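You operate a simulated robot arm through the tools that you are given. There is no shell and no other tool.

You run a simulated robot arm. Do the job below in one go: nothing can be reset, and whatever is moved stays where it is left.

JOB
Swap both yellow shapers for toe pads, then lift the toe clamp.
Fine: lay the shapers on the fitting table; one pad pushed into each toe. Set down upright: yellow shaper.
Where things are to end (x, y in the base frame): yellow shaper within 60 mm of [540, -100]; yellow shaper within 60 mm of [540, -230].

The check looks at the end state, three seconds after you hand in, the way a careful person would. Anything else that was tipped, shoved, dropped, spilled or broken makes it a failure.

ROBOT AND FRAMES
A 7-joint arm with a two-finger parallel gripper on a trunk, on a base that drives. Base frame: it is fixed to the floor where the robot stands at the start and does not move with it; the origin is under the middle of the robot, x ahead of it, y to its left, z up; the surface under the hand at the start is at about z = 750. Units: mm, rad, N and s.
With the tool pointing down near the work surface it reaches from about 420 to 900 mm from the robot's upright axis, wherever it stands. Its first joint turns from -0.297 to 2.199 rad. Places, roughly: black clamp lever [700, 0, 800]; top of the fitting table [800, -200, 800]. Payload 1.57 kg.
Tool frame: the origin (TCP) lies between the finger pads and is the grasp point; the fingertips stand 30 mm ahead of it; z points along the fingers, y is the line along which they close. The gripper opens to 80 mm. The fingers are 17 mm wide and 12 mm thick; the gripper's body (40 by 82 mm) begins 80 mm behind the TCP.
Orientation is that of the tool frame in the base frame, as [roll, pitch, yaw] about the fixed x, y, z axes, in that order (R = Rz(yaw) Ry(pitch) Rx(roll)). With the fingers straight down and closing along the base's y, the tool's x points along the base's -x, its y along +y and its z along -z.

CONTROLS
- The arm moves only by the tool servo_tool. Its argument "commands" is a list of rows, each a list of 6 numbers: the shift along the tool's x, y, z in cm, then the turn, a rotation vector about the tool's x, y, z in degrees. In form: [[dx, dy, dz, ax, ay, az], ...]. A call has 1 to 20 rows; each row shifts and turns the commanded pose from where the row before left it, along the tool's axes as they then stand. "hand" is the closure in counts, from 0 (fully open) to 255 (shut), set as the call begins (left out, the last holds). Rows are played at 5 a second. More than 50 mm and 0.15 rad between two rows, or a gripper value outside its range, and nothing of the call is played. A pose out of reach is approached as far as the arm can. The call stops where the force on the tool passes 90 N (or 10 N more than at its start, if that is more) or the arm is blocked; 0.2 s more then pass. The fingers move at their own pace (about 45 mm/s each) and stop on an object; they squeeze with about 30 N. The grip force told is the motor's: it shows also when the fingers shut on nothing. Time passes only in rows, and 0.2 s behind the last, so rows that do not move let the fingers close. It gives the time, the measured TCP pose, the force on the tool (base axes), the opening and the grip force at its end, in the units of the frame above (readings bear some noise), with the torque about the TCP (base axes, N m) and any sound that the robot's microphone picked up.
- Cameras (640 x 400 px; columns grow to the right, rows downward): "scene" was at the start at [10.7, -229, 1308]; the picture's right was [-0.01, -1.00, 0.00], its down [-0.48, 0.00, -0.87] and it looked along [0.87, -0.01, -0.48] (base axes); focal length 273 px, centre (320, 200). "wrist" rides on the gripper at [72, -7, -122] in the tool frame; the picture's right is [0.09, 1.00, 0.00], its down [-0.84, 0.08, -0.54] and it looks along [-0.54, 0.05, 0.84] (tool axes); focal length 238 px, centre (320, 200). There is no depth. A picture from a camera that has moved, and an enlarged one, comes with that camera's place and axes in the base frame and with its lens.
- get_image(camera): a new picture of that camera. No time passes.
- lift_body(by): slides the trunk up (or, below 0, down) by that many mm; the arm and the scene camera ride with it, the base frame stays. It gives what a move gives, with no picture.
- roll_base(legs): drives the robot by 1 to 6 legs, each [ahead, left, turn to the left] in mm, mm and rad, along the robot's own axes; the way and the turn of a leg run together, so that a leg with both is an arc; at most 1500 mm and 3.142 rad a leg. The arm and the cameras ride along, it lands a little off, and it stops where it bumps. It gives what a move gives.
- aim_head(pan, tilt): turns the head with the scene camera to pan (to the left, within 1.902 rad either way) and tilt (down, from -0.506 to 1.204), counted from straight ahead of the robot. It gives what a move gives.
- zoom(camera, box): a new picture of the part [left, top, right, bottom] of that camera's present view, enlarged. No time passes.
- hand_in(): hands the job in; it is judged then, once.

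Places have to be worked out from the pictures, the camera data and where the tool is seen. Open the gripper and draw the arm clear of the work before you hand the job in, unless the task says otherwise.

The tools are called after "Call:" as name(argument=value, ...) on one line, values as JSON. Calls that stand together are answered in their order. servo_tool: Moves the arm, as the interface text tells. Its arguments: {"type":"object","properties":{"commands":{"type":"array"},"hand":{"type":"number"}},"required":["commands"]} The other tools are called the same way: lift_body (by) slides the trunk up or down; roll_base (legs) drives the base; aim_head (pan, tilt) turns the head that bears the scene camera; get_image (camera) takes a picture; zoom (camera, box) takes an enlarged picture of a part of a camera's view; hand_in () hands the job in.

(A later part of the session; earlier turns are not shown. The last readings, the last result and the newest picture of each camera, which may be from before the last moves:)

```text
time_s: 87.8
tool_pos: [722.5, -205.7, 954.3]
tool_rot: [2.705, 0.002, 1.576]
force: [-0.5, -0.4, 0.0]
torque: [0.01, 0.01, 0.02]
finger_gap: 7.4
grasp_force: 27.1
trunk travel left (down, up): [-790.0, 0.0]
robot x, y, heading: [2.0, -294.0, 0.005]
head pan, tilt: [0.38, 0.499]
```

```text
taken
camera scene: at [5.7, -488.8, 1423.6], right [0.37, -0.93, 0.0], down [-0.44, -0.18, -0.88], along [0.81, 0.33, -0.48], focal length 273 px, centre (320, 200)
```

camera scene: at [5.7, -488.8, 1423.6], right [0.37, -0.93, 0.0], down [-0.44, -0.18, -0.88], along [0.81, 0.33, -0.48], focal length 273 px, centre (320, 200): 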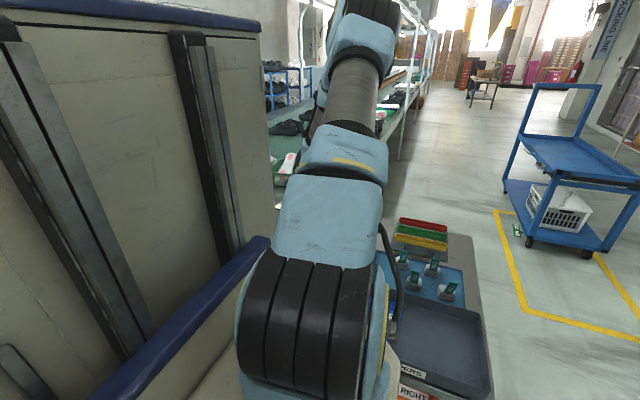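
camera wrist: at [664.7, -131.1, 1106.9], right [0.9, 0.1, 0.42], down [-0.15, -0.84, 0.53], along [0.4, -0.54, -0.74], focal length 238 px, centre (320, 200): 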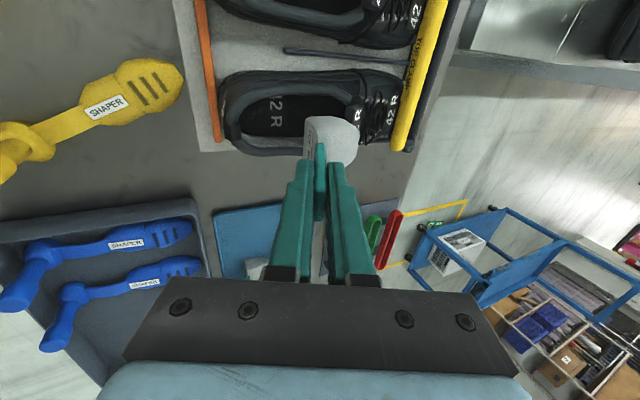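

Pad and opening are centred to within a few millimetres (about y -206 and -205). I lower in 10 mm steps and watch for any touch.

Call:
servo_tool(commands=[[0, -0.42, 0.906, 0, 0, 0], [0, -0.42, 0.906, 0, 0, 0], [0, 0, 0, 0, 0, 0]])

Call:
servo_tool(commands=[[0, -0.42, 0.906, 0, 0, 0], [0, -0.42, 0.906, 0, 0, 0], [0, 0, 0, 0, 0, 0]])

Call:
zoom(camera="wrist", box=[250, 60, 410, 220])

```text
time_s: 88.6
tool_pos: [721.5, -203.6, 933.5]
tool_rot: [2.703, 0.002, 1.578]
force: [0.0, -0.4, -0.9]
torque: [-0.04, 0.0, -0.01]
finger_gap: 7.4
grasp_force: 27.1
trunk travel left (down, up): [-790.0, 0.0]
robot x, y, heading: [-0.4, -294.6, 0.003]
head pan, tilt: [0.38, 0.499]
```

```text
time_s: 89.4
tool_pos: [723.1, -204.1, 912.8]
tool_rot: [2.705, 0.004, 1.576]
force: [0.1, 0.2, -0.6]
torque: [0.0, 0.01, -0.03]
finger_gap: 7.3
grasp_force: 26.3
trunk travel left (down, up): [-790.0, 0.0]
robot x, y, heading: [-1.4, -292.6, 0.001]
head pan, tilt: [0.38, 0.499]
```

```text
2.50 times, centred on (330, 140) of wrist
camera zoom: at [663.9, -130.7, 1021.2], right [0.9, 0.1, 0.42], down [-0.15, -0.84, 0.53], along [0.4, -0.54, -0.74], focal length 596 px, centre (295, 350)
```

zoom: 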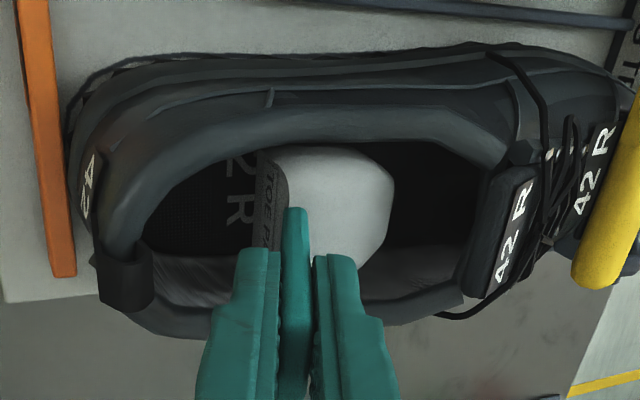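

The pad has entered the opening without touching, with room in front. I go on down toward the insole (TCP z≈875).

Call:
servo_tool(commands=[[0, -0.42, 0.906, 0, 0, 0], [0, -0.42, 0.906, 0, 0, 0], [0, 0, 0, 0, 0, 0]])

Call:
servo_tool(commands=[[0, -0.42, 0.906, 0, 0, 0], [0, -0.21, 0.45, 0, 0, 0], [0, 0, 0, 0, 0, 0]])

Call:
zoom(camera="wrist", box=[250, 60, 410, 220])

```text
time_s: 90.2
tool_pos: [721.6, -204.8, 893.4]
tool_rot: [2.705, 0.004, 1.576]
force: [-0.5, -0.4, -0.3]
torque: [0.0, 0.01, 0.03]
finger_gap: 7.4
grasp_force: 26.0
trunk travel left (down, up): [-790.0, 0.0]
robot x, y, heading: [-1.2, -292.4, 0.007]
head pan, tilt: [0.38, 0.499]
```

```text
time_s: 91.0
tool_pos: [722.6, -204.8, 878.7]
tool_rot: [2.704, 0.005, 1.577]
force: [-0.4, 0.2, -0.1]
torque: [0.03, -0.01, -0.03]
finger_gap: 7.5
grasp_force: 26.7
trunk travel left (down, up): [-790.0, 0.0]
robot x, y, heading: [-4.2, -298.0, 0.001]
head pan, tilt: [0.38, 0.499]
```

```text
2.50 times, centred on (330, 140) of wrist
camera zoom: at [664.5, -130.7, 986.4], right [0.9, 0.1, 0.42], down [-0.15, -0.84, 0.53], along [0.4, -0.54, -0.74], focal length 596 px, centre (295, 350)
```

zoom: 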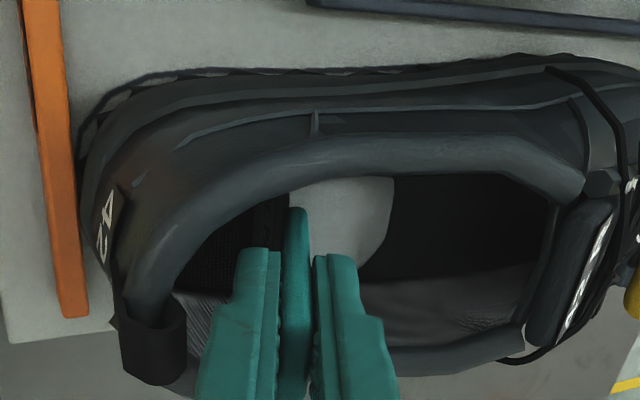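

The pad hangs just above the insole. I lower 4 mm more and slide it forward toward the toe in 10 mm steps.

Call:
servo_tool(commands=[[0, -0.17, 0.36, 0, 0, 0], [0, 0.906, 0.423, 0, 0, 0], [0, 0.906, 0.423, 0, 0, 0], [0, 0.906, 0.423, 0, 0, 0], [0, 0, 0, 0, 0, 0]])

Call:
zoom(camera="wrist", box=[230, 60, 410, 240])

```text
time_s: 92.2
tool_pos: [751.3, -203.4, 876.0]
tool_rot: [2.703, 0.004, 1.578]
force: [0.2, 0.3, 0.3]
torque: [0.0, 0.01, 0.0]
finger_gap: 7.3
grasp_force: 26.4
trunk travel left (down, up): [-790.0, 0.0]
robot x, y, heading: [0.6, -294.5, 0.005]
head pan, tilt: [0.38, 0.499]
```

```text
2.22 times, centred on (320, 150) of wrist
camera zoom: at [694.5, -130.4, 983.0], right [0.9, 0.1, 0.42], down [-0.15, -0.84, 0.53], along [0.4, -0.54, -0.74], focal length 530 px, centre (320, 311)
```

zoom: 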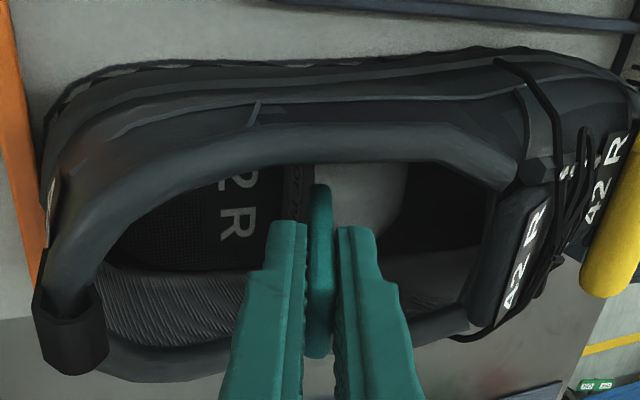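

Sliding freely. I continue forward another 25 mm.

Call:
servo_tool(commands=[[0, 0.906, 0.423, 0, 0, 0], [0, 0.906, 0.423, 0, 0, 0], [0, 0.45, 0.21, 0, 0, 0], [0, 0, 0, 0, 0, 0]])

Call:
zoom(camera="wrist", box=[230, 60, 410, 240])

```text
time_s: 93.2
tool_pos: [778.1, -203.8, 875.9]
tool_rot: [2.705, 0.003, 1.577]
force: [-0.1, 0.0, -0.9]
torque: [0.04, 0.02, 0.02]
finger_gap: 7.5
grasp_force: 26.5
trunk travel left (down, up): [-790.0, 0.0]
robot x, y, heading: [3.6, -298.2, 0.004]
head pan, tilt: [0.38, 0.499]
```

```text
2.22 times, centred on (320, 150) of wrist
camera zoom: at [719.9, -130.3, 982.8], right [0.9, 0.1, 0.42], down [-0.15, -0.84, 0.53], along [0.4, -0.54, -0.74], focal length 530 px, centre (320, 311)
```

zoom: 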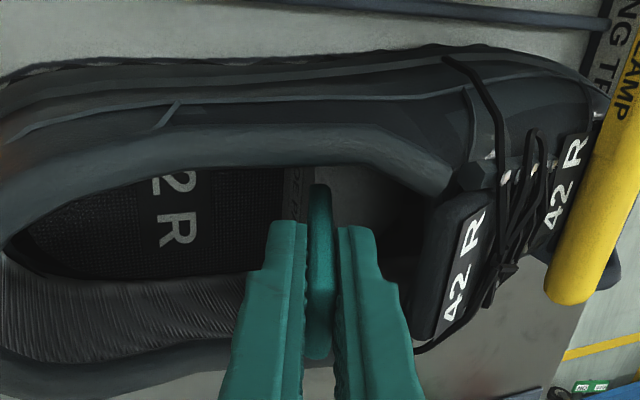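

The front finger is about 10 mm short of the tongue. I push on in 4 mm steps, watching force.

Call:
servo_tool(commands=[[0, 0.363, 0.169, 0, 0, 0], [0, 0, 0, 0, 0, 0]])

Call:
servo_tool(commands=[[0, 0.363, 0.169, 0, 0, 0], [0, 0, 0, 0, 0, 0]])

Call:
servo_tool(commands=[[0, 0.363, 0.169, 0, 0, 0], [0, 0, 0, 0, 0, 0]])

Call:
zoom(camera="wrist", box=[230, 60, 410, 240])

```text
time_s: 93.8
tool_pos: [781.1, -203.4, 875.4]
tool_rot: [2.705, 0.003, 1.577]
force: [0.1, 0.5, -0.5]
torque: [-0.02, 0.01, 0.0]
finger_gap: 7.4
grasp_force: 26.9
trunk travel left (down, up): [-790.0, 0.0]
robot x, y, heading: [-2.2, -294.0, -0.002]
head pan, tilt: [0.38, 0.499]
```

```text
time_s: 94.4
tool_pos: [784.0, -204.6, 877.1]
tool_rot: [2.705, 0.003, 1.579]
force: [-0.3, 0.1, 0.2]
torque: [-0.02, 0.0, 0.01]
finger_gap: 7.2
grasp_force: 26.5
trunk travel left (down, up): [-790.0, 0.0]
robot x, y, heading: [-1.2, -295.5, 0.004]
head pan, tilt: [0.38, 0.499]
```

```text
time_s: 95.0
tool_pos: [790.4, -203.2, 875.4]
tool_rot: [2.703, 0.003, 1.577]
force: [0.8, -0.3, -0.6]
torque: [-0.01, 0.02, -0.02]
finger_gap: 7.5
grasp_force: 26.8
trunk travel left (down, up): [-790.0, 0.0]
robot x, y, heading: [1.7, -295.6, 0.0]
head pan, tilt: [0.38, 0.499]
```

```text
2.22 times, centred on (320, 150) of wrist
camera zoom: at [731.7, -130.3, 982.8], right [0.9, 0.1, 0.42], down [-0.15, -0.84, 0.53], along [0.4, -0.54, -0.74], focal length 530 px, centre (320, 311)
```

zoom: 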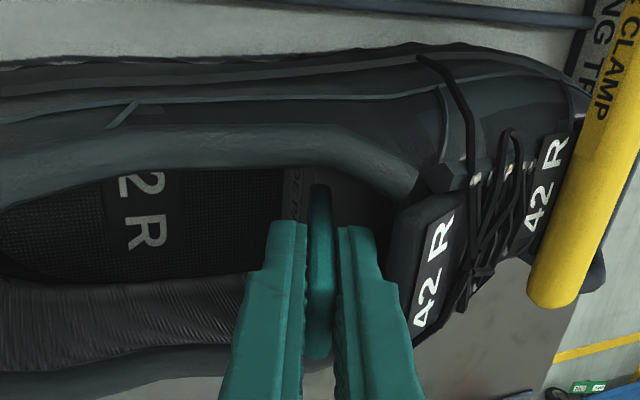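

Still no force, but the finger is within a few millimetres of the tongue. Two more 3 mm steps.

Call:
servo_tool(commands=[[0, 0.272, 0.127, 0, 0, 0], [0, 0, 0, 0, 0, 0]])

Call:
servo_tool(commands=[[0, 0.272, 0.127, 0, 0, 0], [0, 0, 0, 0, 0, 0]])

Call:
zoom(camera="wrist", box=[230, 60, 410, 240])

```text
time_s: 95.6
tool_pos: [793.3, -203.8, 875.6]
tool_rot: [2.704, 0.004, 1.579]
force: [-0.4, 0.4, -0.5]
torque: [-0.03, 0.01, -0.01]
finger_gap: 7.6
grasp_force: 26.5
trunk travel left (down, up): [-790.0, 0.0]
robot x, y, heading: [1.8, -292.0, 0.005]
head pan, tilt: [0.38, 0.499]
```

```text
time_s: 96.2
tool_pos: [795.6, -204.1, 875.2]
tool_rot: [2.703, 0.003, 1.577]
force: [-0.2, -0.6, -0.3]
torque: [0.02, 0.02, -0.02]
finger_gap: 7.4
grasp_force: 27.1
trunk travel left (down, up): [-790.0, 0.0]
robot x, y, heading: [0.1, -293.8, 0.002]
head pan, tilt: [0.38, 0.499]
```

```text
2.22 times, centred on (320, 150) of wrist
camera zoom: at [737.3, -130.2, 982.6], right [0.9, 0.1, 0.42], down [-0.15, -0.84, 0.53], along [0.4, -0.54, -0.74], focal length 530 px, centre (320, 311)
```

zoom: 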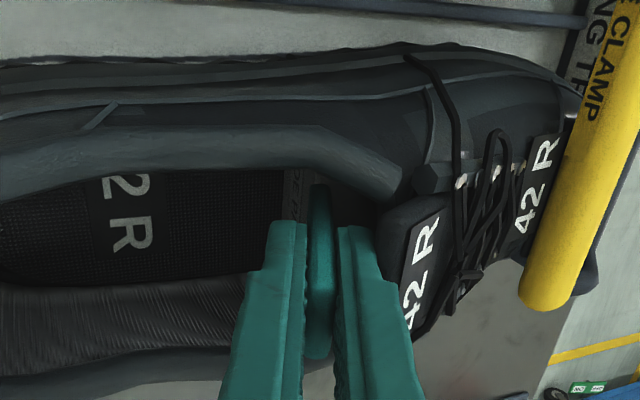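

No contact yet even though the finger appears right at the tongue. I continue in 3 mm steps to feel where it stops.

Call:
servo_tool(commands=[[0, 0.272, 0.127, 0, 0, 0], [0, 0, 0, 0, 0, 0]])

Call:
servo_tool(commands=[[0, 0.272, 0.127, 0, 0, 0], [0, 0, 0, 0, 0, 0]])

Call:
zoom(camera="wrist", box=[230, 60, 410, 240])

```text
time_s: 96.8
tool_pos: [798.4, -202.5, 874.8]
tool_rot: [2.706, 0.003, 1.578]
force: [-0.5, 0.7, -2.0]
torque: [0.01, 0.1, -0.02]
finger_gap: 7.4
grasp_force: 26.4
trunk travel left (down, up): [-790.0, 0.0]
robot x, y, heading: [3.6, -293.2, 0.003]
head pan, tilt: [0.38, 0.499]
```

```text
time_s: 97.4
tool_pos: [800.5, -203.0, 875.7]
tool_rot: [2.706, 0.003, 1.577]
force: [-2.5, -0.4, -0.2]
torque: [-0.04, 0.06, -0.03]
finger_gap: 7.4
grasp_force: 26.8
trunk travel left (down, up): [-790.0, 0.0]
robot x, y, heading: [3.1, -295.3, 0.002]
head pan, tilt: [0.38, 0.499]
```

```text
2.22 times, centred on (320, 150) of wrist
camera zoom: at [743.1, -130.1, 982.4], right [0.9, 0.1, 0.42], down [-0.15, -0.84, 0.53], along [0.4, -0.54, -0.74], focal length 530 px, centre (320, 311)
```

zoom: 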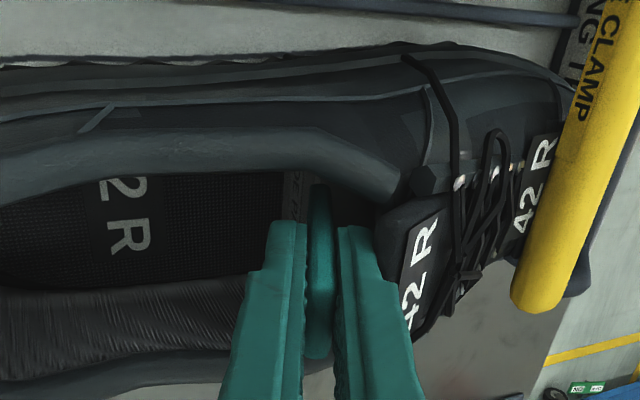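

The last step changed the picture: the shoe's insole mark kept pace with the hand, so the finger is touching the tongue and has nudged the shoe forward about 5 mm. I stop pushing, back off 7 mm and lower the pad onto the insole.

Call:
servo_tool(commands=[[0, -0.634, -0.296, 0, 0, 0], [0, -0.127, 0.272, 0, 0, 0], [0, 0, 0, 0, 0, 0]])

Call:
zoom(camera="wrist", box=[190, 40, 430, 250])

```text
time_s: 98.2
tool_pos: [794.1, -203.8, 871.5]
tool_rot: [2.704, 0.003, 1.579]
force: [-0.6, -0.8, -0.5]
torque: [0.02, -0.01, 0.0]
finger_gap: 7.5
grasp_force: 26.2
trunk travel left (down, up): [-790.0, 0.0]
robot x, y, heading: [-2.4, -293.3, -0.001]
head pan, tilt: [0.38, 0.499]
```

```text
1.90 times, centred on (310, 145) of wrist
camera zoom: at [736.5, -130.0, 979.4], right [0.9, 0.1, 0.42], down [-0.15, -0.84, 0.53], along [0.4, -0.54, -0.74], focal length 454 px, centre (339, 305)
```

zoom: 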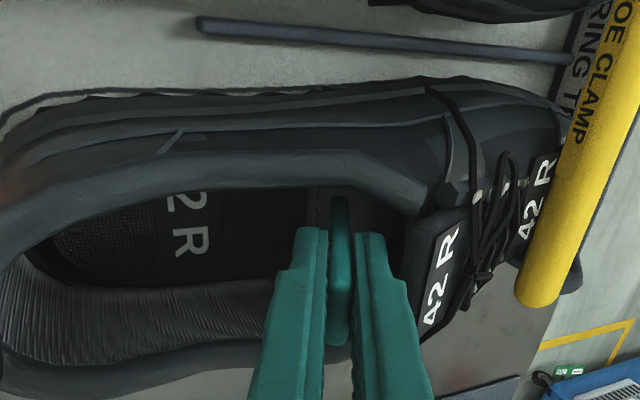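

I feel for the insole with two 2 mm downward steps.

Call:
servo_tool(commands=[[0, -0.085, 0.181, 0, 0, 0], [0, 0, 0, 0, 0, 0]])

Call:
servo_tool(commands=[[0, -0.085, 0.181, 0, 0, 0], [0, 0, 0, 0, 0, 0]])

```text
time_s: 98.8
tool_pos: [795.4, -203.8, 871.5]
tool_rot: [2.702, 0.004, 1.578]
force: [-2.2, -1.4, 12.4]
torque: [-0.09, -0.1, -0.04]
finger_gap: 7.8
grasp_force: 26.4
trunk travel left (down, up): [-790.0, 0.0]
robot x, y, heading: [-0.2, -294.3, 0.005]
head pan, tilt: [0.38, 0.499]
```

```text
time_s: 99.4
tool_pos: [793.9, -203.9, 870.2]
tool_rot: [2.703, 0.006, 1.576]
force: [-4.4, -0.3, 26.4]
torque: [-0.07, -0.31, -0.05]
finger_gap: 7.6
grasp_force: 26.2
trunk travel left (down, up): [-790.0, 0.0]
robot x, y, heading: [1.6, -295.9, 0.004]
head pan, tilt: [0.38, 0.499]
```

The pad rests on the insole at TCP z≈871. I relieve the pressure, open the fingers just a few millimetres, and withdraw along the strap.

Call:
servo_tool(commands=[[0, 0.085, -0.181, 0, 0, 0], [0, 0, 0, 0, 0, 0]])

Call:
servo_tool(commands=[[0, 0, 0, 0, 0, 0], [0, 0, 0, 0, 0, 0], [0, 0, 0, 0, 0, 0]], hand=205)

Call:
zoom(camera="wrist", box=[190, 40, 430, 250])

```text
time_s: 100.0
tool_pos: [795.2, -203.0, 870.1]
tool_rot: [2.704, 0.004, 1.577]
force: [1.3, 2.7, 15.0]
torque: [0.26, -0.44, 0.07]
finger_gap: 7.9
grasp_force: 26.7
trunk travel left (down, up): [-790.0, 0.0]
robot x, y, heading: [-2.1, -297.3, 0.0]
head pan, tilt: [0.38, 0.499]
```

```text
time_s: 100.8
tool_pos: [794.1, -204.0, 868.7]
tool_rot: [2.707, 0.003, 1.577]
force: [0.3, 0.0, 0.3]
torque: [0.01, -0.05, 0.01]
finger_gap: 15.7
grasp_force: 0.0
trunk travel left (down, up): [-790.0, 0.0]
robot x, y, heading: [-1.8, -293.9, 0.007]
head pan, tilt: [0.38, 0.499]
```

```text
1.90 times, centred on (310, 145) of wrist
camera zoom: at [736.1, -130.2, 977.1], right [0.9, 0.1, 0.42], down [-0.15, -0.84, 0.53], along [0.4, -0.54, -0.74], focal length 454 px, centre (339, 305)
```

zoom: 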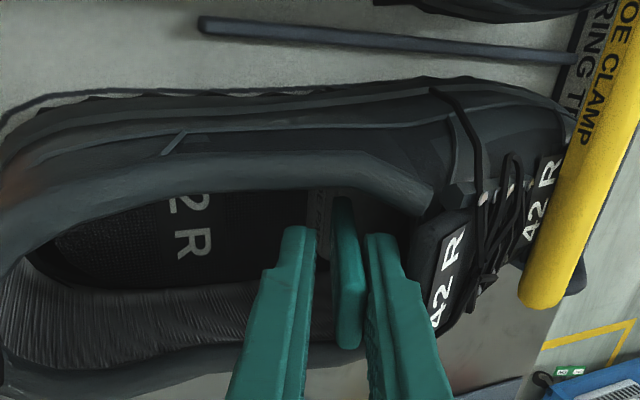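

The strap stands free between the fingers. I withdraw along it.

Call:
servo_tool(commands=[[0, 0.1, 0, 0, 0, 0], [0, 0, -1.5, 0, 0, 0], [0, 0, -2, 0, 0, 0], [0, 0, -2, 0, 0, 0], [0, 0, -2, 0, 0, 0], [0, 0, 0, 0, 0, 0]])

Call:
get_image(camera="wrist")

Call:
zoom(camera="wrist", box=[220, 40, 430, 230])

```text
time_s: 102.2
tool_pos: [763.5, -202.4, 939.5]
tool_rot: [2.702, 0.003, 1.579]
force: [-0.1, 0.7, 0.9]
torque: [0.01, -0.02, -0.01]
finger_gap: 15.7
grasp_force: 0.0
trunk travel left (down, up): [-790.0, 0.0]
robot x, y, heading: [0.8, -294.0, 0.0]
head pan, tilt: [0.38, 0.499]
```

```text
taken
camera wrist: at [705.1, -129.6, 1046.1], right [0.9, 0.1, 0.42], down [-0.15, -0.84, 0.53], along [0.4, -0.54, -0.74], focal length 238 px, centre (320, 200)
```

wrist: 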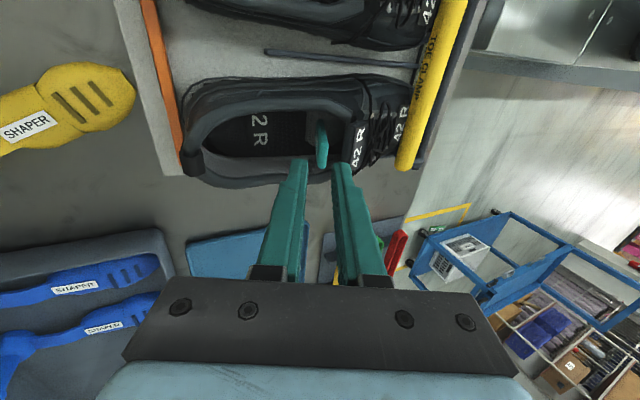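

```text
2.11 times, centred on (325, 135) of wrist
camera zoom: at [705.1, -129.6, 1046.1], right [0.9, 0.1, 0.42], down [-0.15, -0.84, 0.53], along [0.4, -0.54, -0.74], focal length 502 px, centre (310, 337)
```

zoom: 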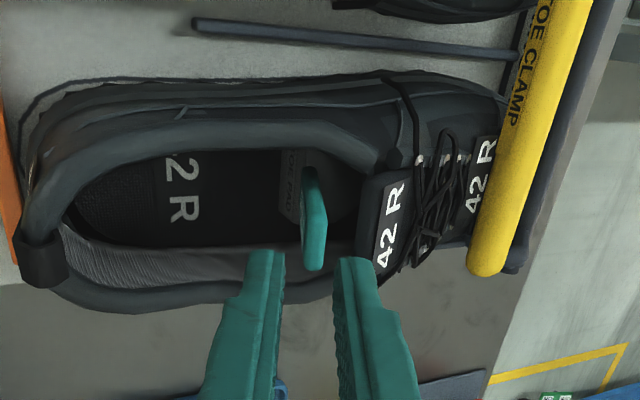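

The pad sits flat in the R shoe with its strap rising behind the tongue, with 12–15 mm to spare. I close the fingers and will use them behind the pad, below the strap, to push it farther into the toe; first I stand off behind the strap.

Call:
servo_tool(commands=[[0, -1.4, -0.65, 0, 0, 0], [0, -1.4, -0.65, 0, 0, 0], [0, 0, 3, 0, 0, 0], [0, 0, 3, 0, 0, 0], [0, 0, 0, 0, 0, 0]], hand=255)

Call:
zoom(camera="wrist", box=[220, 40, 430, 250])

```text
time_s: 103.4
tool_pos: [760.1, -203.3, 885.4]
tool_rot: [2.703, 0.003, 1.577]
force: [-0.6, 0.3, 0.0]
torque: [0.01, 0.02, 0.02]
finger_gap: 0.0
grasp_force: 20.9
trunk travel left (down, up): [-790.0, 0.0]
robot x, y, heading: [-1.9, -293.9, 0.007]
head pan, tilt: [0.38, 0.499]
```

```text
1.90 times, centred on (325, 145) of wrist
camera zoom: at [700.7, -130.4, 991.9], right [0.9, 0.1, 0.42], down [-0.15, -0.84, 0.53], along [0.41, -0.54, -0.74], focal length 454 px, centre (310, 305)
```

zoom: 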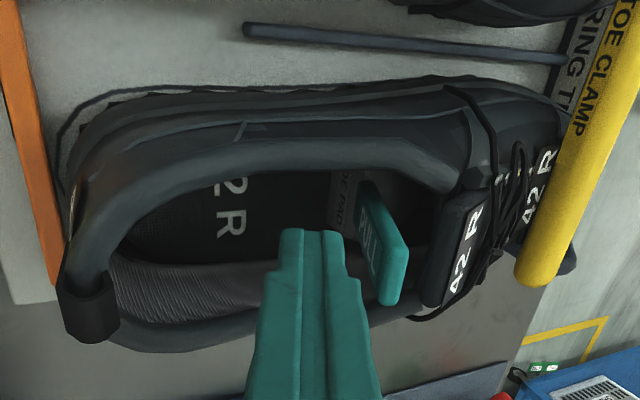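

The closed fingers are behind the strap as planned. I continue down along the tool line to just above the insole.

Call:
servo_tool(commands=[[0, 0, 2, 0, 0, 0], [0, 0, 2, 0, 0, 0], [0, 0, 1.8, 0, 0, 0], [0, 0, 0, 0, 0, 0]])

Call:
zoom(camera="wrist", box=[220, 40, 430, 250])

```text
time_s: 104.4
tool_pos: [783.3, -202.6, 830.9]
tool_rot: [2.704, 0.004, 1.577]
force: [1.2, 0.2, 0.1]
torque: [0.01, -0.06, -0.03]
finger_gap: 0.1
grasp_force: 21.0
trunk travel left (down, up): [-790.0, 0.0]
robot x, y, heading: [-0.7, -294.9, 0.002]
head pan, tilt: [0.38, 0.499]
```

```text
1.90 times, centred on (325, 145) of wrist
camera zoom: at [725.1, -130.0, 938.9], right [0.9, 0.1, 0.42], down [-0.15, -0.84, 0.53], along [0.4, -0.54, -0.74], focal length 454 px, centre (310, 305)
```

zoom: 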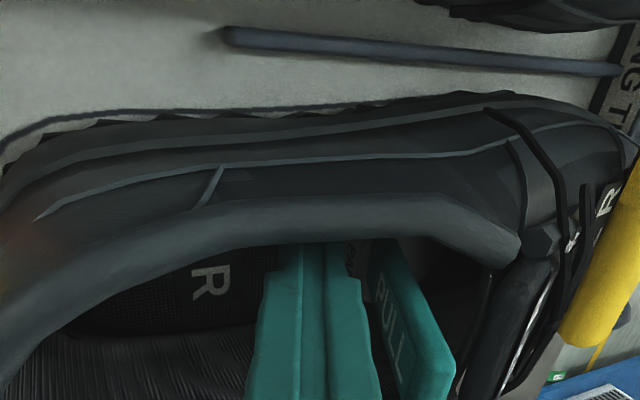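

The fingertips are low behind the pad. I push forward in small steps and watch both force and the shoe.

Call:
servo_tool(commands=[[0, 0.453, 0.211, 0, 0, 0], [0, 0.453, 0.211, 0, 0, 0], [0, 0, 0, 0, 0, 0]])

Call:
servo_tool(commands=[[0, 0.453, 0.211, 0, 0, 0], [0, 0, 0, 0, 0, 0]])

Call:
zoom(camera="wrist", box=[220, 40, 430, 250])

```text
time_s: 105.2
tool_pos: [792.8, -204.6, 832.5]
tool_rot: [2.704, 0.003, 1.578]
force: [-0.3, -1.0, -0.2]
torque: [0.0, 0.01, 0.03]
finger_gap: 0.0
grasp_force: 21.6
trunk travel left (down, up): [-790.0, 0.0]
robot x, y, heading: [-1.2, -294.0, 0.001]
head pan, tilt: [0.38, 0.499]
```

```text
time_s: 105.8
tool_pos: [798.4, -204.0, 832.3]
tool_rot: [2.703, 0.004, 1.578]
force: [-0.2, -0.5, 0.2]
torque: [-0.02, -0.03, 0.0]
finger_gap: 0.0
grasp_force: 21.5
trunk travel left (down, up): [-790.0, 0.0]
robot x, y, heading: [1.3, -294.4, 0.003]
head pan, tilt: [0.38, 0.499]
```

```text
1.90 times, centred on (325, 145) of wrist
camera zoom: at [739.7, -130.2, 939.3], right [0.9, 0.1, 0.42], down [-0.15, -0.84, 0.53], along [0.4, -0.54, -0.74], focal length 454 px, centre (310, 305)
```

zoom: 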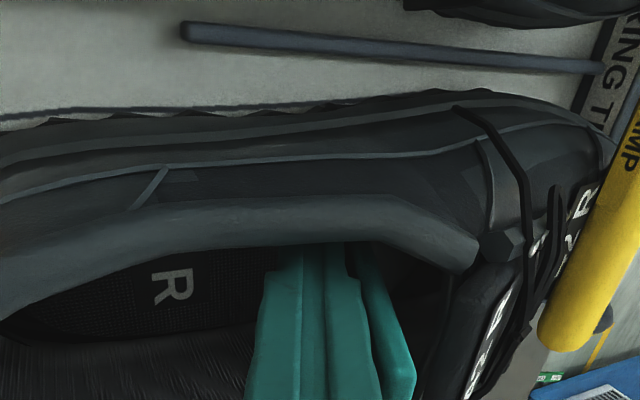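

Contact with the pad is just beginning. I push on gently.

Call:
servo_tool(commands=[[0, 0.363, 0.169, 0, 0, 0], [0, 0, 0, 0, 0, 0]])

Call:
servo_tool(commands=[[0, 0.363, 0.169, 0, 0, 0], [0, 0, 0, 0, 0, 0]])

Call:
zoom(camera="wrist", box=[220, 40, 430, 250])

```text
time_s: 106.4
tool_pos: [802.0, -203.4, 832.6]
tool_rot: [2.702, 0.004, 1.576]
force: [0.2, -0.4, 0.5]
torque: [0.01, 0.0, -0.02]
finger_gap: 0.0
grasp_force: 21.1
trunk travel left (down, up): [-790.0, 0.0]
robot x, y, heading: [1.9, -293.2, 0.001]
head pan, tilt: [0.38, 0.499]
```

```text
time_s: 107.0
tool_pos: [805.9, -204.7, 831.8]
tool_rot: [2.705, 0.003, 1.577]
force: [-1.0, -1.0, 0.5]
torque: [-0.01, 0.02, 0.02]
finger_gap: 0.0
grasp_force: 21.0
trunk travel left (down, up): [-790.0, 0.0]
robot x, y, heading: [3.6, -293.6, 0.007]
head pan, tilt: [0.38, 0.499]
```

```text
1.90 times, centred on (325, 145) of wrist
camera zoom: at [747.5, -130.3, 939.1], right [0.9, 0.1, 0.42], down [-0.15, -0.84, 0.53], along [0.4, -0.54, -0.74], focal length 454 px, centre (310, 305)
```

zoom: 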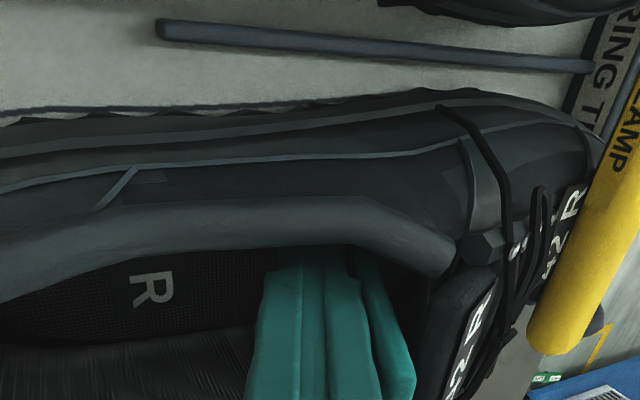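

The pad now moves with the fingers and the shoe stays put. A few more small steps, until the strap meets the tongue.

Call:
servo_tool(commands=[[0, 0.363, 0.169, 0, 0, 0], [0, 0, 0, 0, 0, 0]])

Call:
servo_tool(commands=[[0, 0.363, 0.169, 0, 0, 0], [0, 0, 0, 0, 0, 0]])

Call:
zoom(camera="wrist", box=[220, 40, 430, 250])

```text
time_s: 107.6
tool_pos: [809.2, -203.1, 831.7]
tool_rot: [2.705, 0.003, 1.578]
force: [-0.3, -0.4, 0.7]
torque: [0.03, 0.0, -0.06]
finger_gap: 0.0
grasp_force: 21.4
trunk travel left (down, up): [-790.0, 0.0]
robot x, y, heading: [4.1, -295.5, 0.006]
head pan, tilt: [0.38, 0.499]
```

```text
time_s: 108.2
tool_pos: [813.5, -204.0, 831.6]
tool_rot: [2.706, 0.004, 1.577]
force: [-2.6, 0.8, -0.4]
torque: [0.0, -0.04, -0.01]
finger_gap: 0.0
grasp_force: 21.2
trunk travel left (down, up): [-790.0, 0.0]
robot x, y, heading: [-0.5, -294.9, 0.004]
head pan, tilt: [0.38, 0.499]
```

```text
1.90 times, centred on (325, 145) of wrist
camera zoom: at [755.4, -130.4, 939.2], right [0.9, 0.1, 0.42], down [-0.15, -0.84, 0.53], along [0.4, -0.54, -0.74], focal length 454 px, centre (310, 305)
```

zoom: 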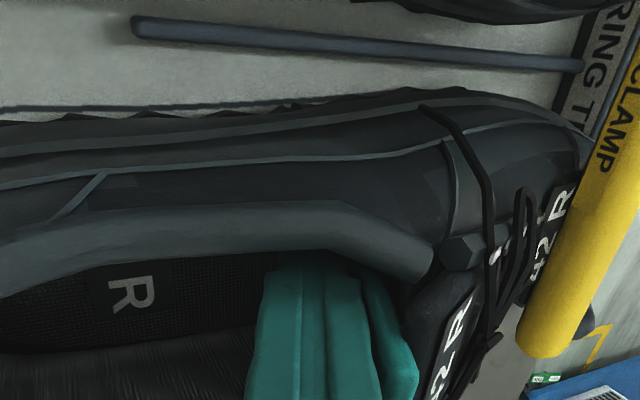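

A 2.6 N reaction has appeared. I look closely at whether the strap is against the tongue.

Call:
zoom(camera="wrist", box=[320, 150, 440, 280])

Call:
get_image(camera="wrist")

```text
3.08 times, centred on (380, 215) of wrist
camera zoom: at [755.4, -130.4, 939.2], right [0.9, 0.1, 0.42], down [-0.15, -0.84, 0.53], along [0.4, -0.54, -0.74], focal length 733 px, centre (135, 154)
```

zoom: 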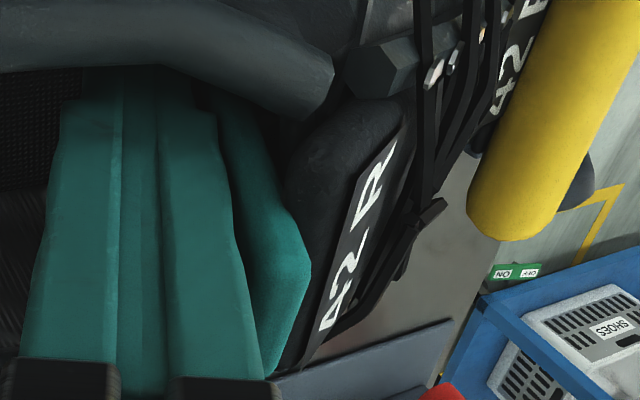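

```text
taken
camera wrist: at [755.4, -130.4, 939.2], right [0.9, 0.1, 0.42], down [-0.15, -0.84, 0.53], along [0.4, -0.54, -0.74], focal length 238 px, centre (320, 200)
```

wrist: 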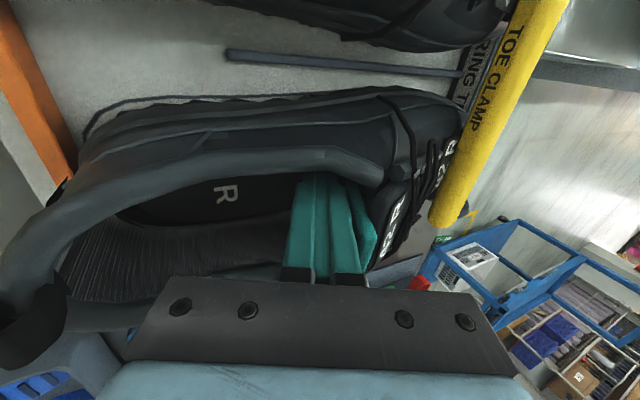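

The strap now rests against the back of the tongue, so the pad is as deep as it can go, its nose well under the vamp. I back the fingers off and withdraw upward.

Call:
servo_tool(commands=[[0, -0.5, -0.23, 0, 0, 0], [0, -0.6, -0.28, 0, 0, 0], [0, -0.3, -3, 0, 0, 0], [0, -0.3, -3.5, 0, 0, 0], [0, 0, -4, 0, 0, 0], [0, 0, -4, 0, 0, 0], [0, 0, 0, 0, 0, 0]])

Call:
zoom(camera="wrist", box=[180, 0, 480, 230])

Call:
zoom(camera="wrist", box=[380, 0, 500, 120])

```text
time_s: 109.8
tool_pos: [734.8, -203.1, 960.5]
tool_rot: [2.704, 0.004, 1.578]
force: [0.9, 0.5, 0.2]
torque: [0.01, 0.02, 0.01]
finger_gap: 0.0
grasp_force: 21.3
trunk travel left (down, up): [-790.0, 0.0]
robot x, y, heading: [-2.3, -296.1, 0.006]
head pan, tilt: [0.38, 0.499]
```

```text
1.74 times, centred on (330, 115) of wrist
camera zoom: at [676.5, -130.4, 1068.1], right [0.9, 0.1, 0.42], down [-0.15, -0.84, 0.53], along [0.4, -0.54, -0.74], focal length 414 px, centre (303, 348)
```

zoom: 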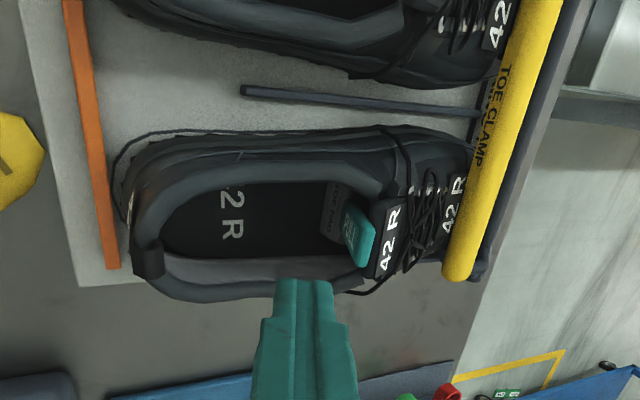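

```text
3.33 times, centred on (440, 60) of wrist
camera zoom: at [676.5, -130.4, 1068.1], right [0.9, 0.1, 0.42], down [-0.15, -0.84, 0.53], along [0.4, -0.54, -0.74], focal length 794 px, centre (-80, 667)
```

zoom: 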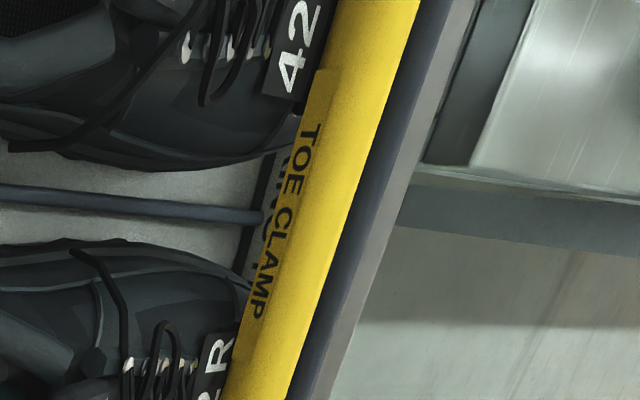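

The R pad is seated behind the tongue with its nose under the vamp. Now I fetch the second pad, the one at about [799,-472] (strap top ≈ [751,-478,861]), moving over at z≈960 with the fingers half open.

Call:
servo_tool(commands=[[-3.9, 0, 0, 0, 0, 0], [-3.9, 0, 0, 0, 0, 0], [-3.9, 0, 0, 0, 0, 0], [-3.9, 0, 0, 0, 0, 0], [-3.9, 0, 0, 0, 0, 0], [-3.9, 0, 0, 0, 0, 0], [-4.0, 0, 0, 0, 0, 0], [0, 0, 0, 0, 0, 0]], hand=128)

Call:
get_image(camera="wrist")

Call:
zoom(camera="wrist", box=[230, 40, 430, 240])

```text
time_s: 111.6
tool_pos: [736.8, -478.4, 960.8]
tool_rot: [2.705, 0.004, 1.578]
force: [0.8, 0.4, -0.1]
torque: [-0.03, 0.02, 0.0]
finger_gap: 39.7
grasp_force: 0.1
trunk travel left (down, up): [-790.0, 0.0]
robot x, y, heading: [-0.7, -295.1, 0.002]
head pan, tilt: [0.38, 0.499]
```

```text
taken
camera wrist: at [678.2, -405.1, 1069.0], right [0.9, 0.1, 0.42], down [-0.15, -0.84, 0.53], along [0.4, -0.54, -0.74], focal length 238 px, centre (320, 200)
```

wrist: 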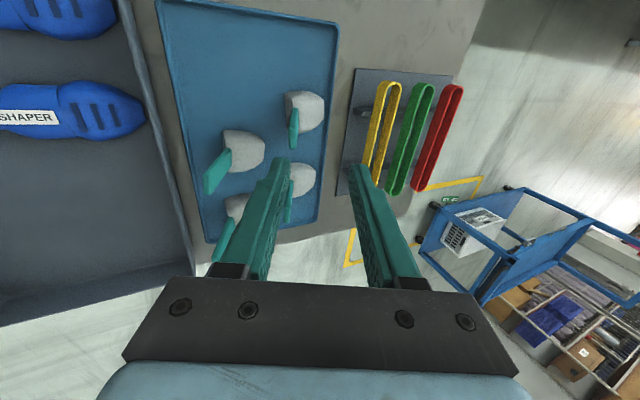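

```text
2.00 times, centred on (330, 140) of wrist
camera zoom: at [678.2, -405.1, 1069.0], right [0.9, 0.1, 0.42], down [-0.15, -0.84, 0.53], along [0.4, -0.54, -0.74], focal length 477 px, centre (300, 320)
```

zoom: 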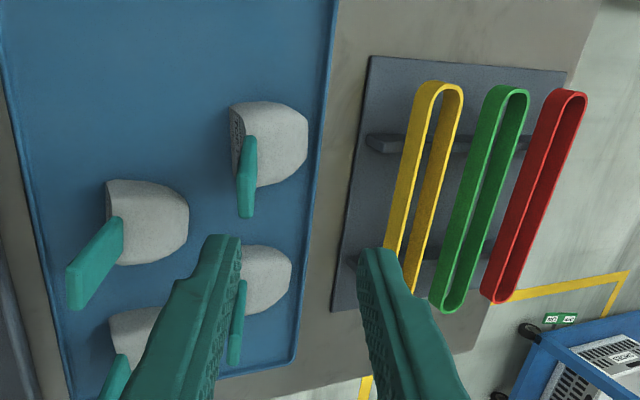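

Pad strap top refined to about [755,-478.6,861]. I move to the stand-off on its line and check alignment.

Call:
servo_tool(commands=[[0, -1.455, 2.74, 0, 0, 0], [0, -1.455, 2.74, 0, 0, 0], [0, 0, 0, 0, 0, 0]])

Call:
zoom(camera="wrist", box=[230, 60, 410, 270])

```text
time_s: 112.4
tool_pos: [733.5, -478.0, 901.3]
tool_rot: [2.705, 0.003, 1.578]
force: [-0.9, 0.0, 0.2]
torque: [0.02, 0.0, 0.0]
finger_gap: 39.7
grasp_force: 0.1
trunk travel left (down, up): [-790.0, 0.0]
robot x, y, heading: [1.8, -296.0, 0.001]
head pan, tilt: [0.38, 0.499]
```

```text
1.90 times, centred on (320, 165) of wrist
camera zoom: at [675.2, -405.0, 1007.4], right [0.9, 0.1, 0.42], down [-0.15, -0.84, 0.53], along [0.41, -0.54, -0.74], focal length 454 px, centre (320, 267)
```

zoom: 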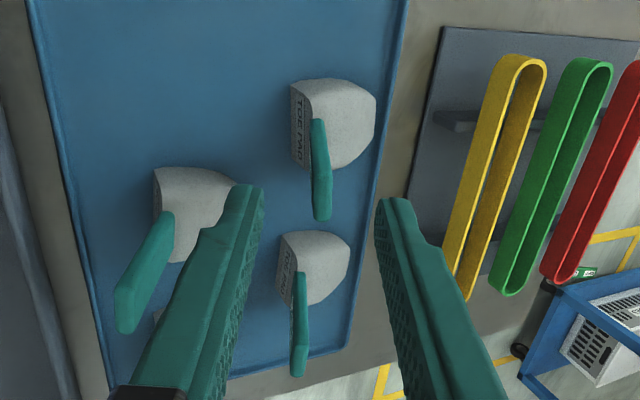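

The strap is centred between the fingers. I advance 60 mm along it and close.

Call:
servo_tool(commands=[[0, 0, 2, 0, 0, 0], [0, 0, 2, 0, 0, 0], [0, 0, 2, 0, 0, 0], [0, 0, 0, 0, 0, 0]])

Call:
zoom(camera="wrist", box=[230, 60, 410, 270])

```text
time_s: 113.4
tool_pos: [758.8, -478.1, 845.4]
tool_rot: [2.703, 0.003, 1.578]
force: [-0.6, 0.1, -0.1]
torque: [0.0, -0.01, 0.01]
finger_gap: 39.6
grasp_force: 0.0
trunk travel left (down, up): [-790.0, 0.0]
robot x, y, heading: [3.6, -295.2, 0.004]
head pan, tilt: [0.38, 0.499]
```

```text
1.90 times, centred on (320, 165) of wrist
camera zoom: at [700.6, -405.0, 952.7], right [0.9, 0.1, 0.42], down [-0.15, -0.84, 0.53], along [0.4, -0.54, -0.74], focal length 454 px, centre (320, 267)
```

zoom: 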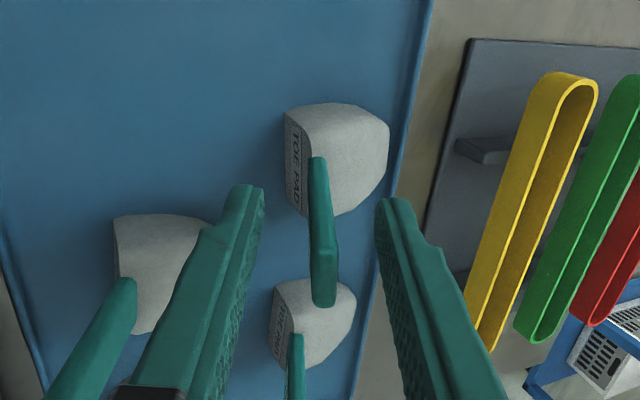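

The strap is well between the fingers; I close on it and lift it straight up.

Call:
servo_tool(commands=[[0, 0, 0, 0, 0, 0], [0, 0, 0, 0, 0, 0], [0, 0, 0, 0, 0, 0], [0, 0, 0, 0, 0, 0], [0, 0, 0, 0, 0, 0]], hand=255)

Call:
zoom(camera="wrist", box=[230, 60, 410, 270])

Call:
servo_tool(commands=[[0, 0.63, -1.36, 0, 0, 0], [0, 1.27, -2.72, 0, 0, 0], [0, 1.69, -3.62, 0, 0, 0], [0, 1.69, -3.62, 0, 0, 0], [0, 1.27, -2.72, 0, 0, 0], [0, 0, 0, 0, 0, 0]])

Call:
zoom(camera="wrist", box=[230, 60, 410, 270])

```text
time_s: 114.6
tool_pos: [758.3, -478.9, 846.1]
tool_rot: [2.703, 0.004, 1.579]
force: [-0.6, -0.4, 0.4]
torque: [-0.02, 0.01, -0.01]
finger_gap: 7.1
grasp_force: 26.6
trunk travel left (down, up): [-790.0, 0.0]
robot x, y, heading: [1.6, -289.9, 0.007]
head pan, tilt: [0.38, 0.499]
```

```text
1.90 times, centred on (320, 165) of wrist
camera zoom: at [700.6, -404.9, 952.9], right [0.9, 0.1, 0.42], down [-0.15, -0.84, 0.53], along [0.4, -0.54, -0.74], focal length 454 px, centre (320, 267)
```

zoom: 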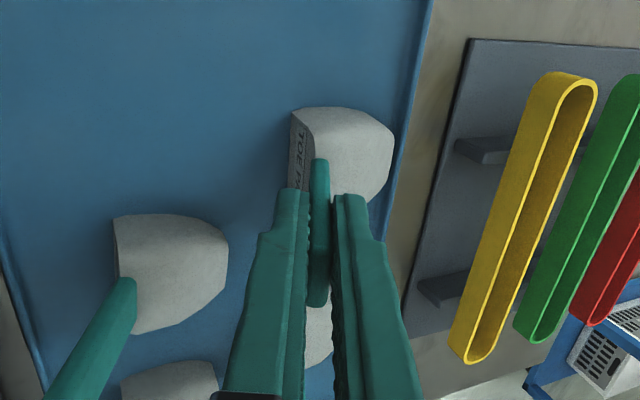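

```text
time_s: 116.0
tool_pos: [759.0, -477.5, 1000.0]
tool_rot: [2.704, 0.004, 1.577]
force: [0.1, -0.2, -1.2]
torque: [-0.01, 0.04, -0.01]
finger_gap: 7.3
grasp_force: 26.7
trunk travel left (down, up): [-790.0, 0.0]
robot x, y, heading: [1.7, -293.5, 0.0]
head pan, tilt: [0.38, 0.499]
```

```text
1.90 times, centred on (320, 165) of wrist
camera zoom: at [700.2, -404.5, 1108.0], right [0.9, 0.1, 0.42], down [-0.15, -0.84, 0.53], along [0.4, -0.54, -0.74], focal length 454 px, centre (320, 267)
```

zoom: 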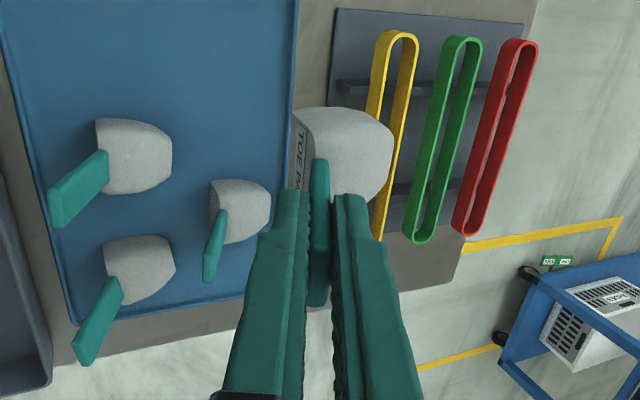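

The second pad is held the same way. I carry it over to the L shoe's opening (TCP ≈ [722,-74,1020]).

Call:
servo_tool(commands=[[0, 0.845, -1.81, 0, 0, 0], [4.04, -0.335, -0.156, 0, 0, 0], [4.04, -0.335, -0.156, 0, 0, 0], [4.04, -0.335, -0.156, 0, 0, 0], [4.04, -0.335, -0.156, 0, 0, 0], [4.04, -0.335, -0.156, 0, 0, 0], [4.04, -0.335, -0.156, 0, 0, 0], [4.04, -0.335, -0.156, 0, 0, 0], [4.04, -0.335, -0.156, 0, 0, 0], [4.04, -0.335, -0.156, 0, 0, 0], [4.0, -0.335, -0.156, 0, 0, 0], [0, 0, 0, 0, 0, 0]])

Call:
get_image(camera="wrist")

Call:
zoom(camera="wrist", box=[210, 40, 470, 270])

```text
time_s: 118.6
tool_pos: [737.5, -78.0, 1031.2]
tool_rot: [2.713, 0.003, 1.582]
force: [0.4, 0.1, -0.3]
torque: [0.03, 0.07, -0.05]
finger_gap: 7.4
grasp_force: 26.7
out of reach, approached as far as the arm can: row 10, 11
trunk travel left (down, up): [-790.0, 0.0]
robot x, y, heading: [2.5, -292.8, 0.004]
head pan, tilt: [0.38, 0.499]
```

```text
taken
camera wrist: at [679.7, -4.7, 1139.3], right [0.9, 0.1, 0.41], down [-0.15, -0.84, 0.53], along [0.4, -0.54, -0.74], focal length 238 px, centre (320, 200)
```

wrist: 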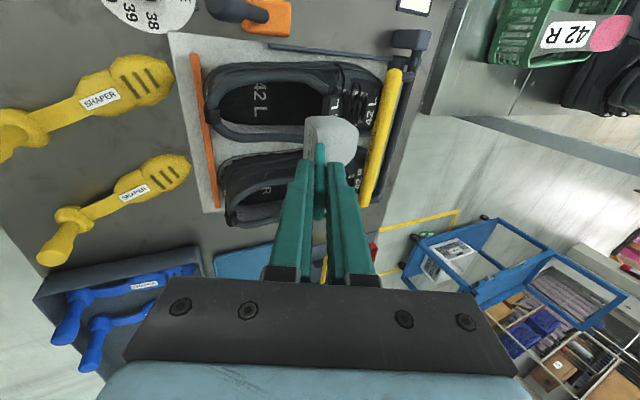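

```text
1.74 times, centred on (340, 155) of wrist
camera zoom: at [679.7, -4.7, 1139.3], right [0.9, 0.1, 0.41], down [-0.15, -0.84, 0.53], along [0.4, -0.54, -0.74], focal length 414 px, centre (285, 278)
```

zoom: 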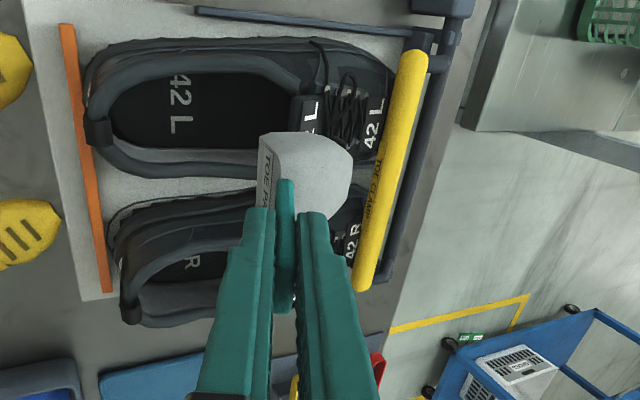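

The arm is running out of reach here, so I drive the base 150 mm left with the pad held high. The picture also shows the R shoe's heel a few millimetres off its stop, which I will set right afterwards.

Call:
roll_base(legs=[[0, 150, 0]])

Call:
servo_tool(commands=[[-3.5, 0, 0, 0, 0, 0], [-3.5, 0, 0, 0, 0, 0], [-3.5, -0.5, -0.2, 0, 0, 0], [-3.5, -0.5, -0.2, 0, 0, 0], [0, 0, 0, 0, 0, 0]])

```text
time_s: 120.0
tool_pos: [738.2, 72.6, 1031.4]
tool_rot: [2.712, 0.003, 1.58]
force: [0.5, 0.0, 0.4]
torque: [0.0, 0.0, 0.03]
finger_gap: 7.2
grasp_force: 26.8
trunk travel left (down, up): [-790.0, 0.0]
robot x, y, heading: [-1.2, -145.9, 0.006]
head pan, tilt: [0.38, 0.499]
```

```text
time_s: 121.2
tool_pos: [726.9, -68.4, 1031.7]
tool_rot: [2.712, 0.003, 1.581]
force: [0.4, -0.5, -0.4]
torque: [-0.01, 0.02, -0.01]
finger_gap: 7.2
grasp_force: 26.6
trunk travel left (down, up): [-790.0, 0.0]
robot x, y, heading: [-1.3, -143.3, 0.0]
head pan, tilt: [0.38, 0.499]
```

Now I bring the pad to [722,-73.5] and down so its underside is just above the L collar.

Call:
servo_tool(commands=[[-0.26, -1.84, 3.43, 0, 0, 0], [-0.26, -1.84, 3.43, 0, 0, 0], [0, 0, 0, 0, 0, 0]])

Call:
zoom(camera="wrist", box=[270, 80, 390, 190])

Call:
zoom(camera="wrist", box=[180, 40, 480, 270])

```text
time_s: 122.0
tool_pos: [740.6, -76.4, 966.2]
tool_rot: [2.728, 0.002, 1.585]
force: [-1.8, -0.1, -1.6]
torque: [0.02, 0.17, 0.01]
finger_gap: 7.3
grasp_force: 26.4
out of reach, approached as far as the arm can: row 2
trunk travel left (down, up): [-790.0, 0.0]
robot x, y, heading: [-0.2, -141.9, 0.005]
head pan, tilt: [0.38, 0.499]
```

```text
3.64 times, centred on (330, 135) of wrist
camera zoom: at [683.5, -2.7, 1073.9], right [0.91, 0.11, 0.4], down [-0.14, -0.84, 0.53], along [0.39, -0.54, -0.75], focal length 867 px, centre (284, 436)
```

zoom: 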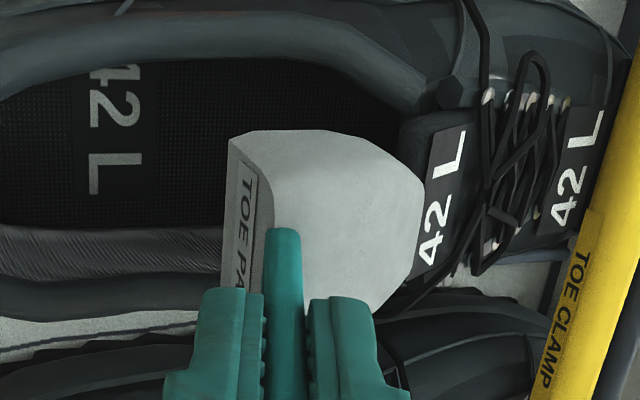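

```text
1.74 times, centred on (330, 155) of wrist
camera zoom: at [683.5, -2.7, 1073.9], right [0.91, 0.11, 0.4], down [-0.14, -0.84, 0.53], along [0.39, -0.54, -0.75], focal length 414 px, centre (303, 278)
```

zoom: 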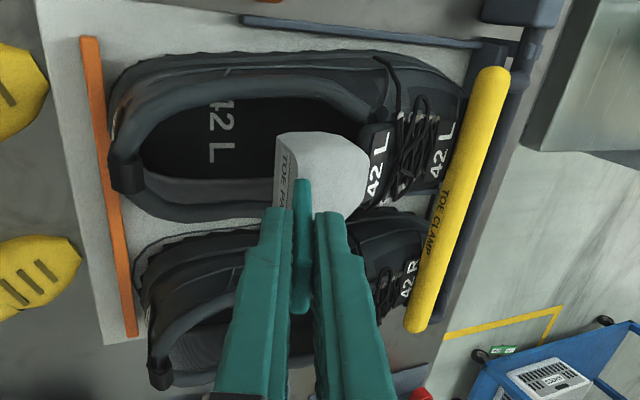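

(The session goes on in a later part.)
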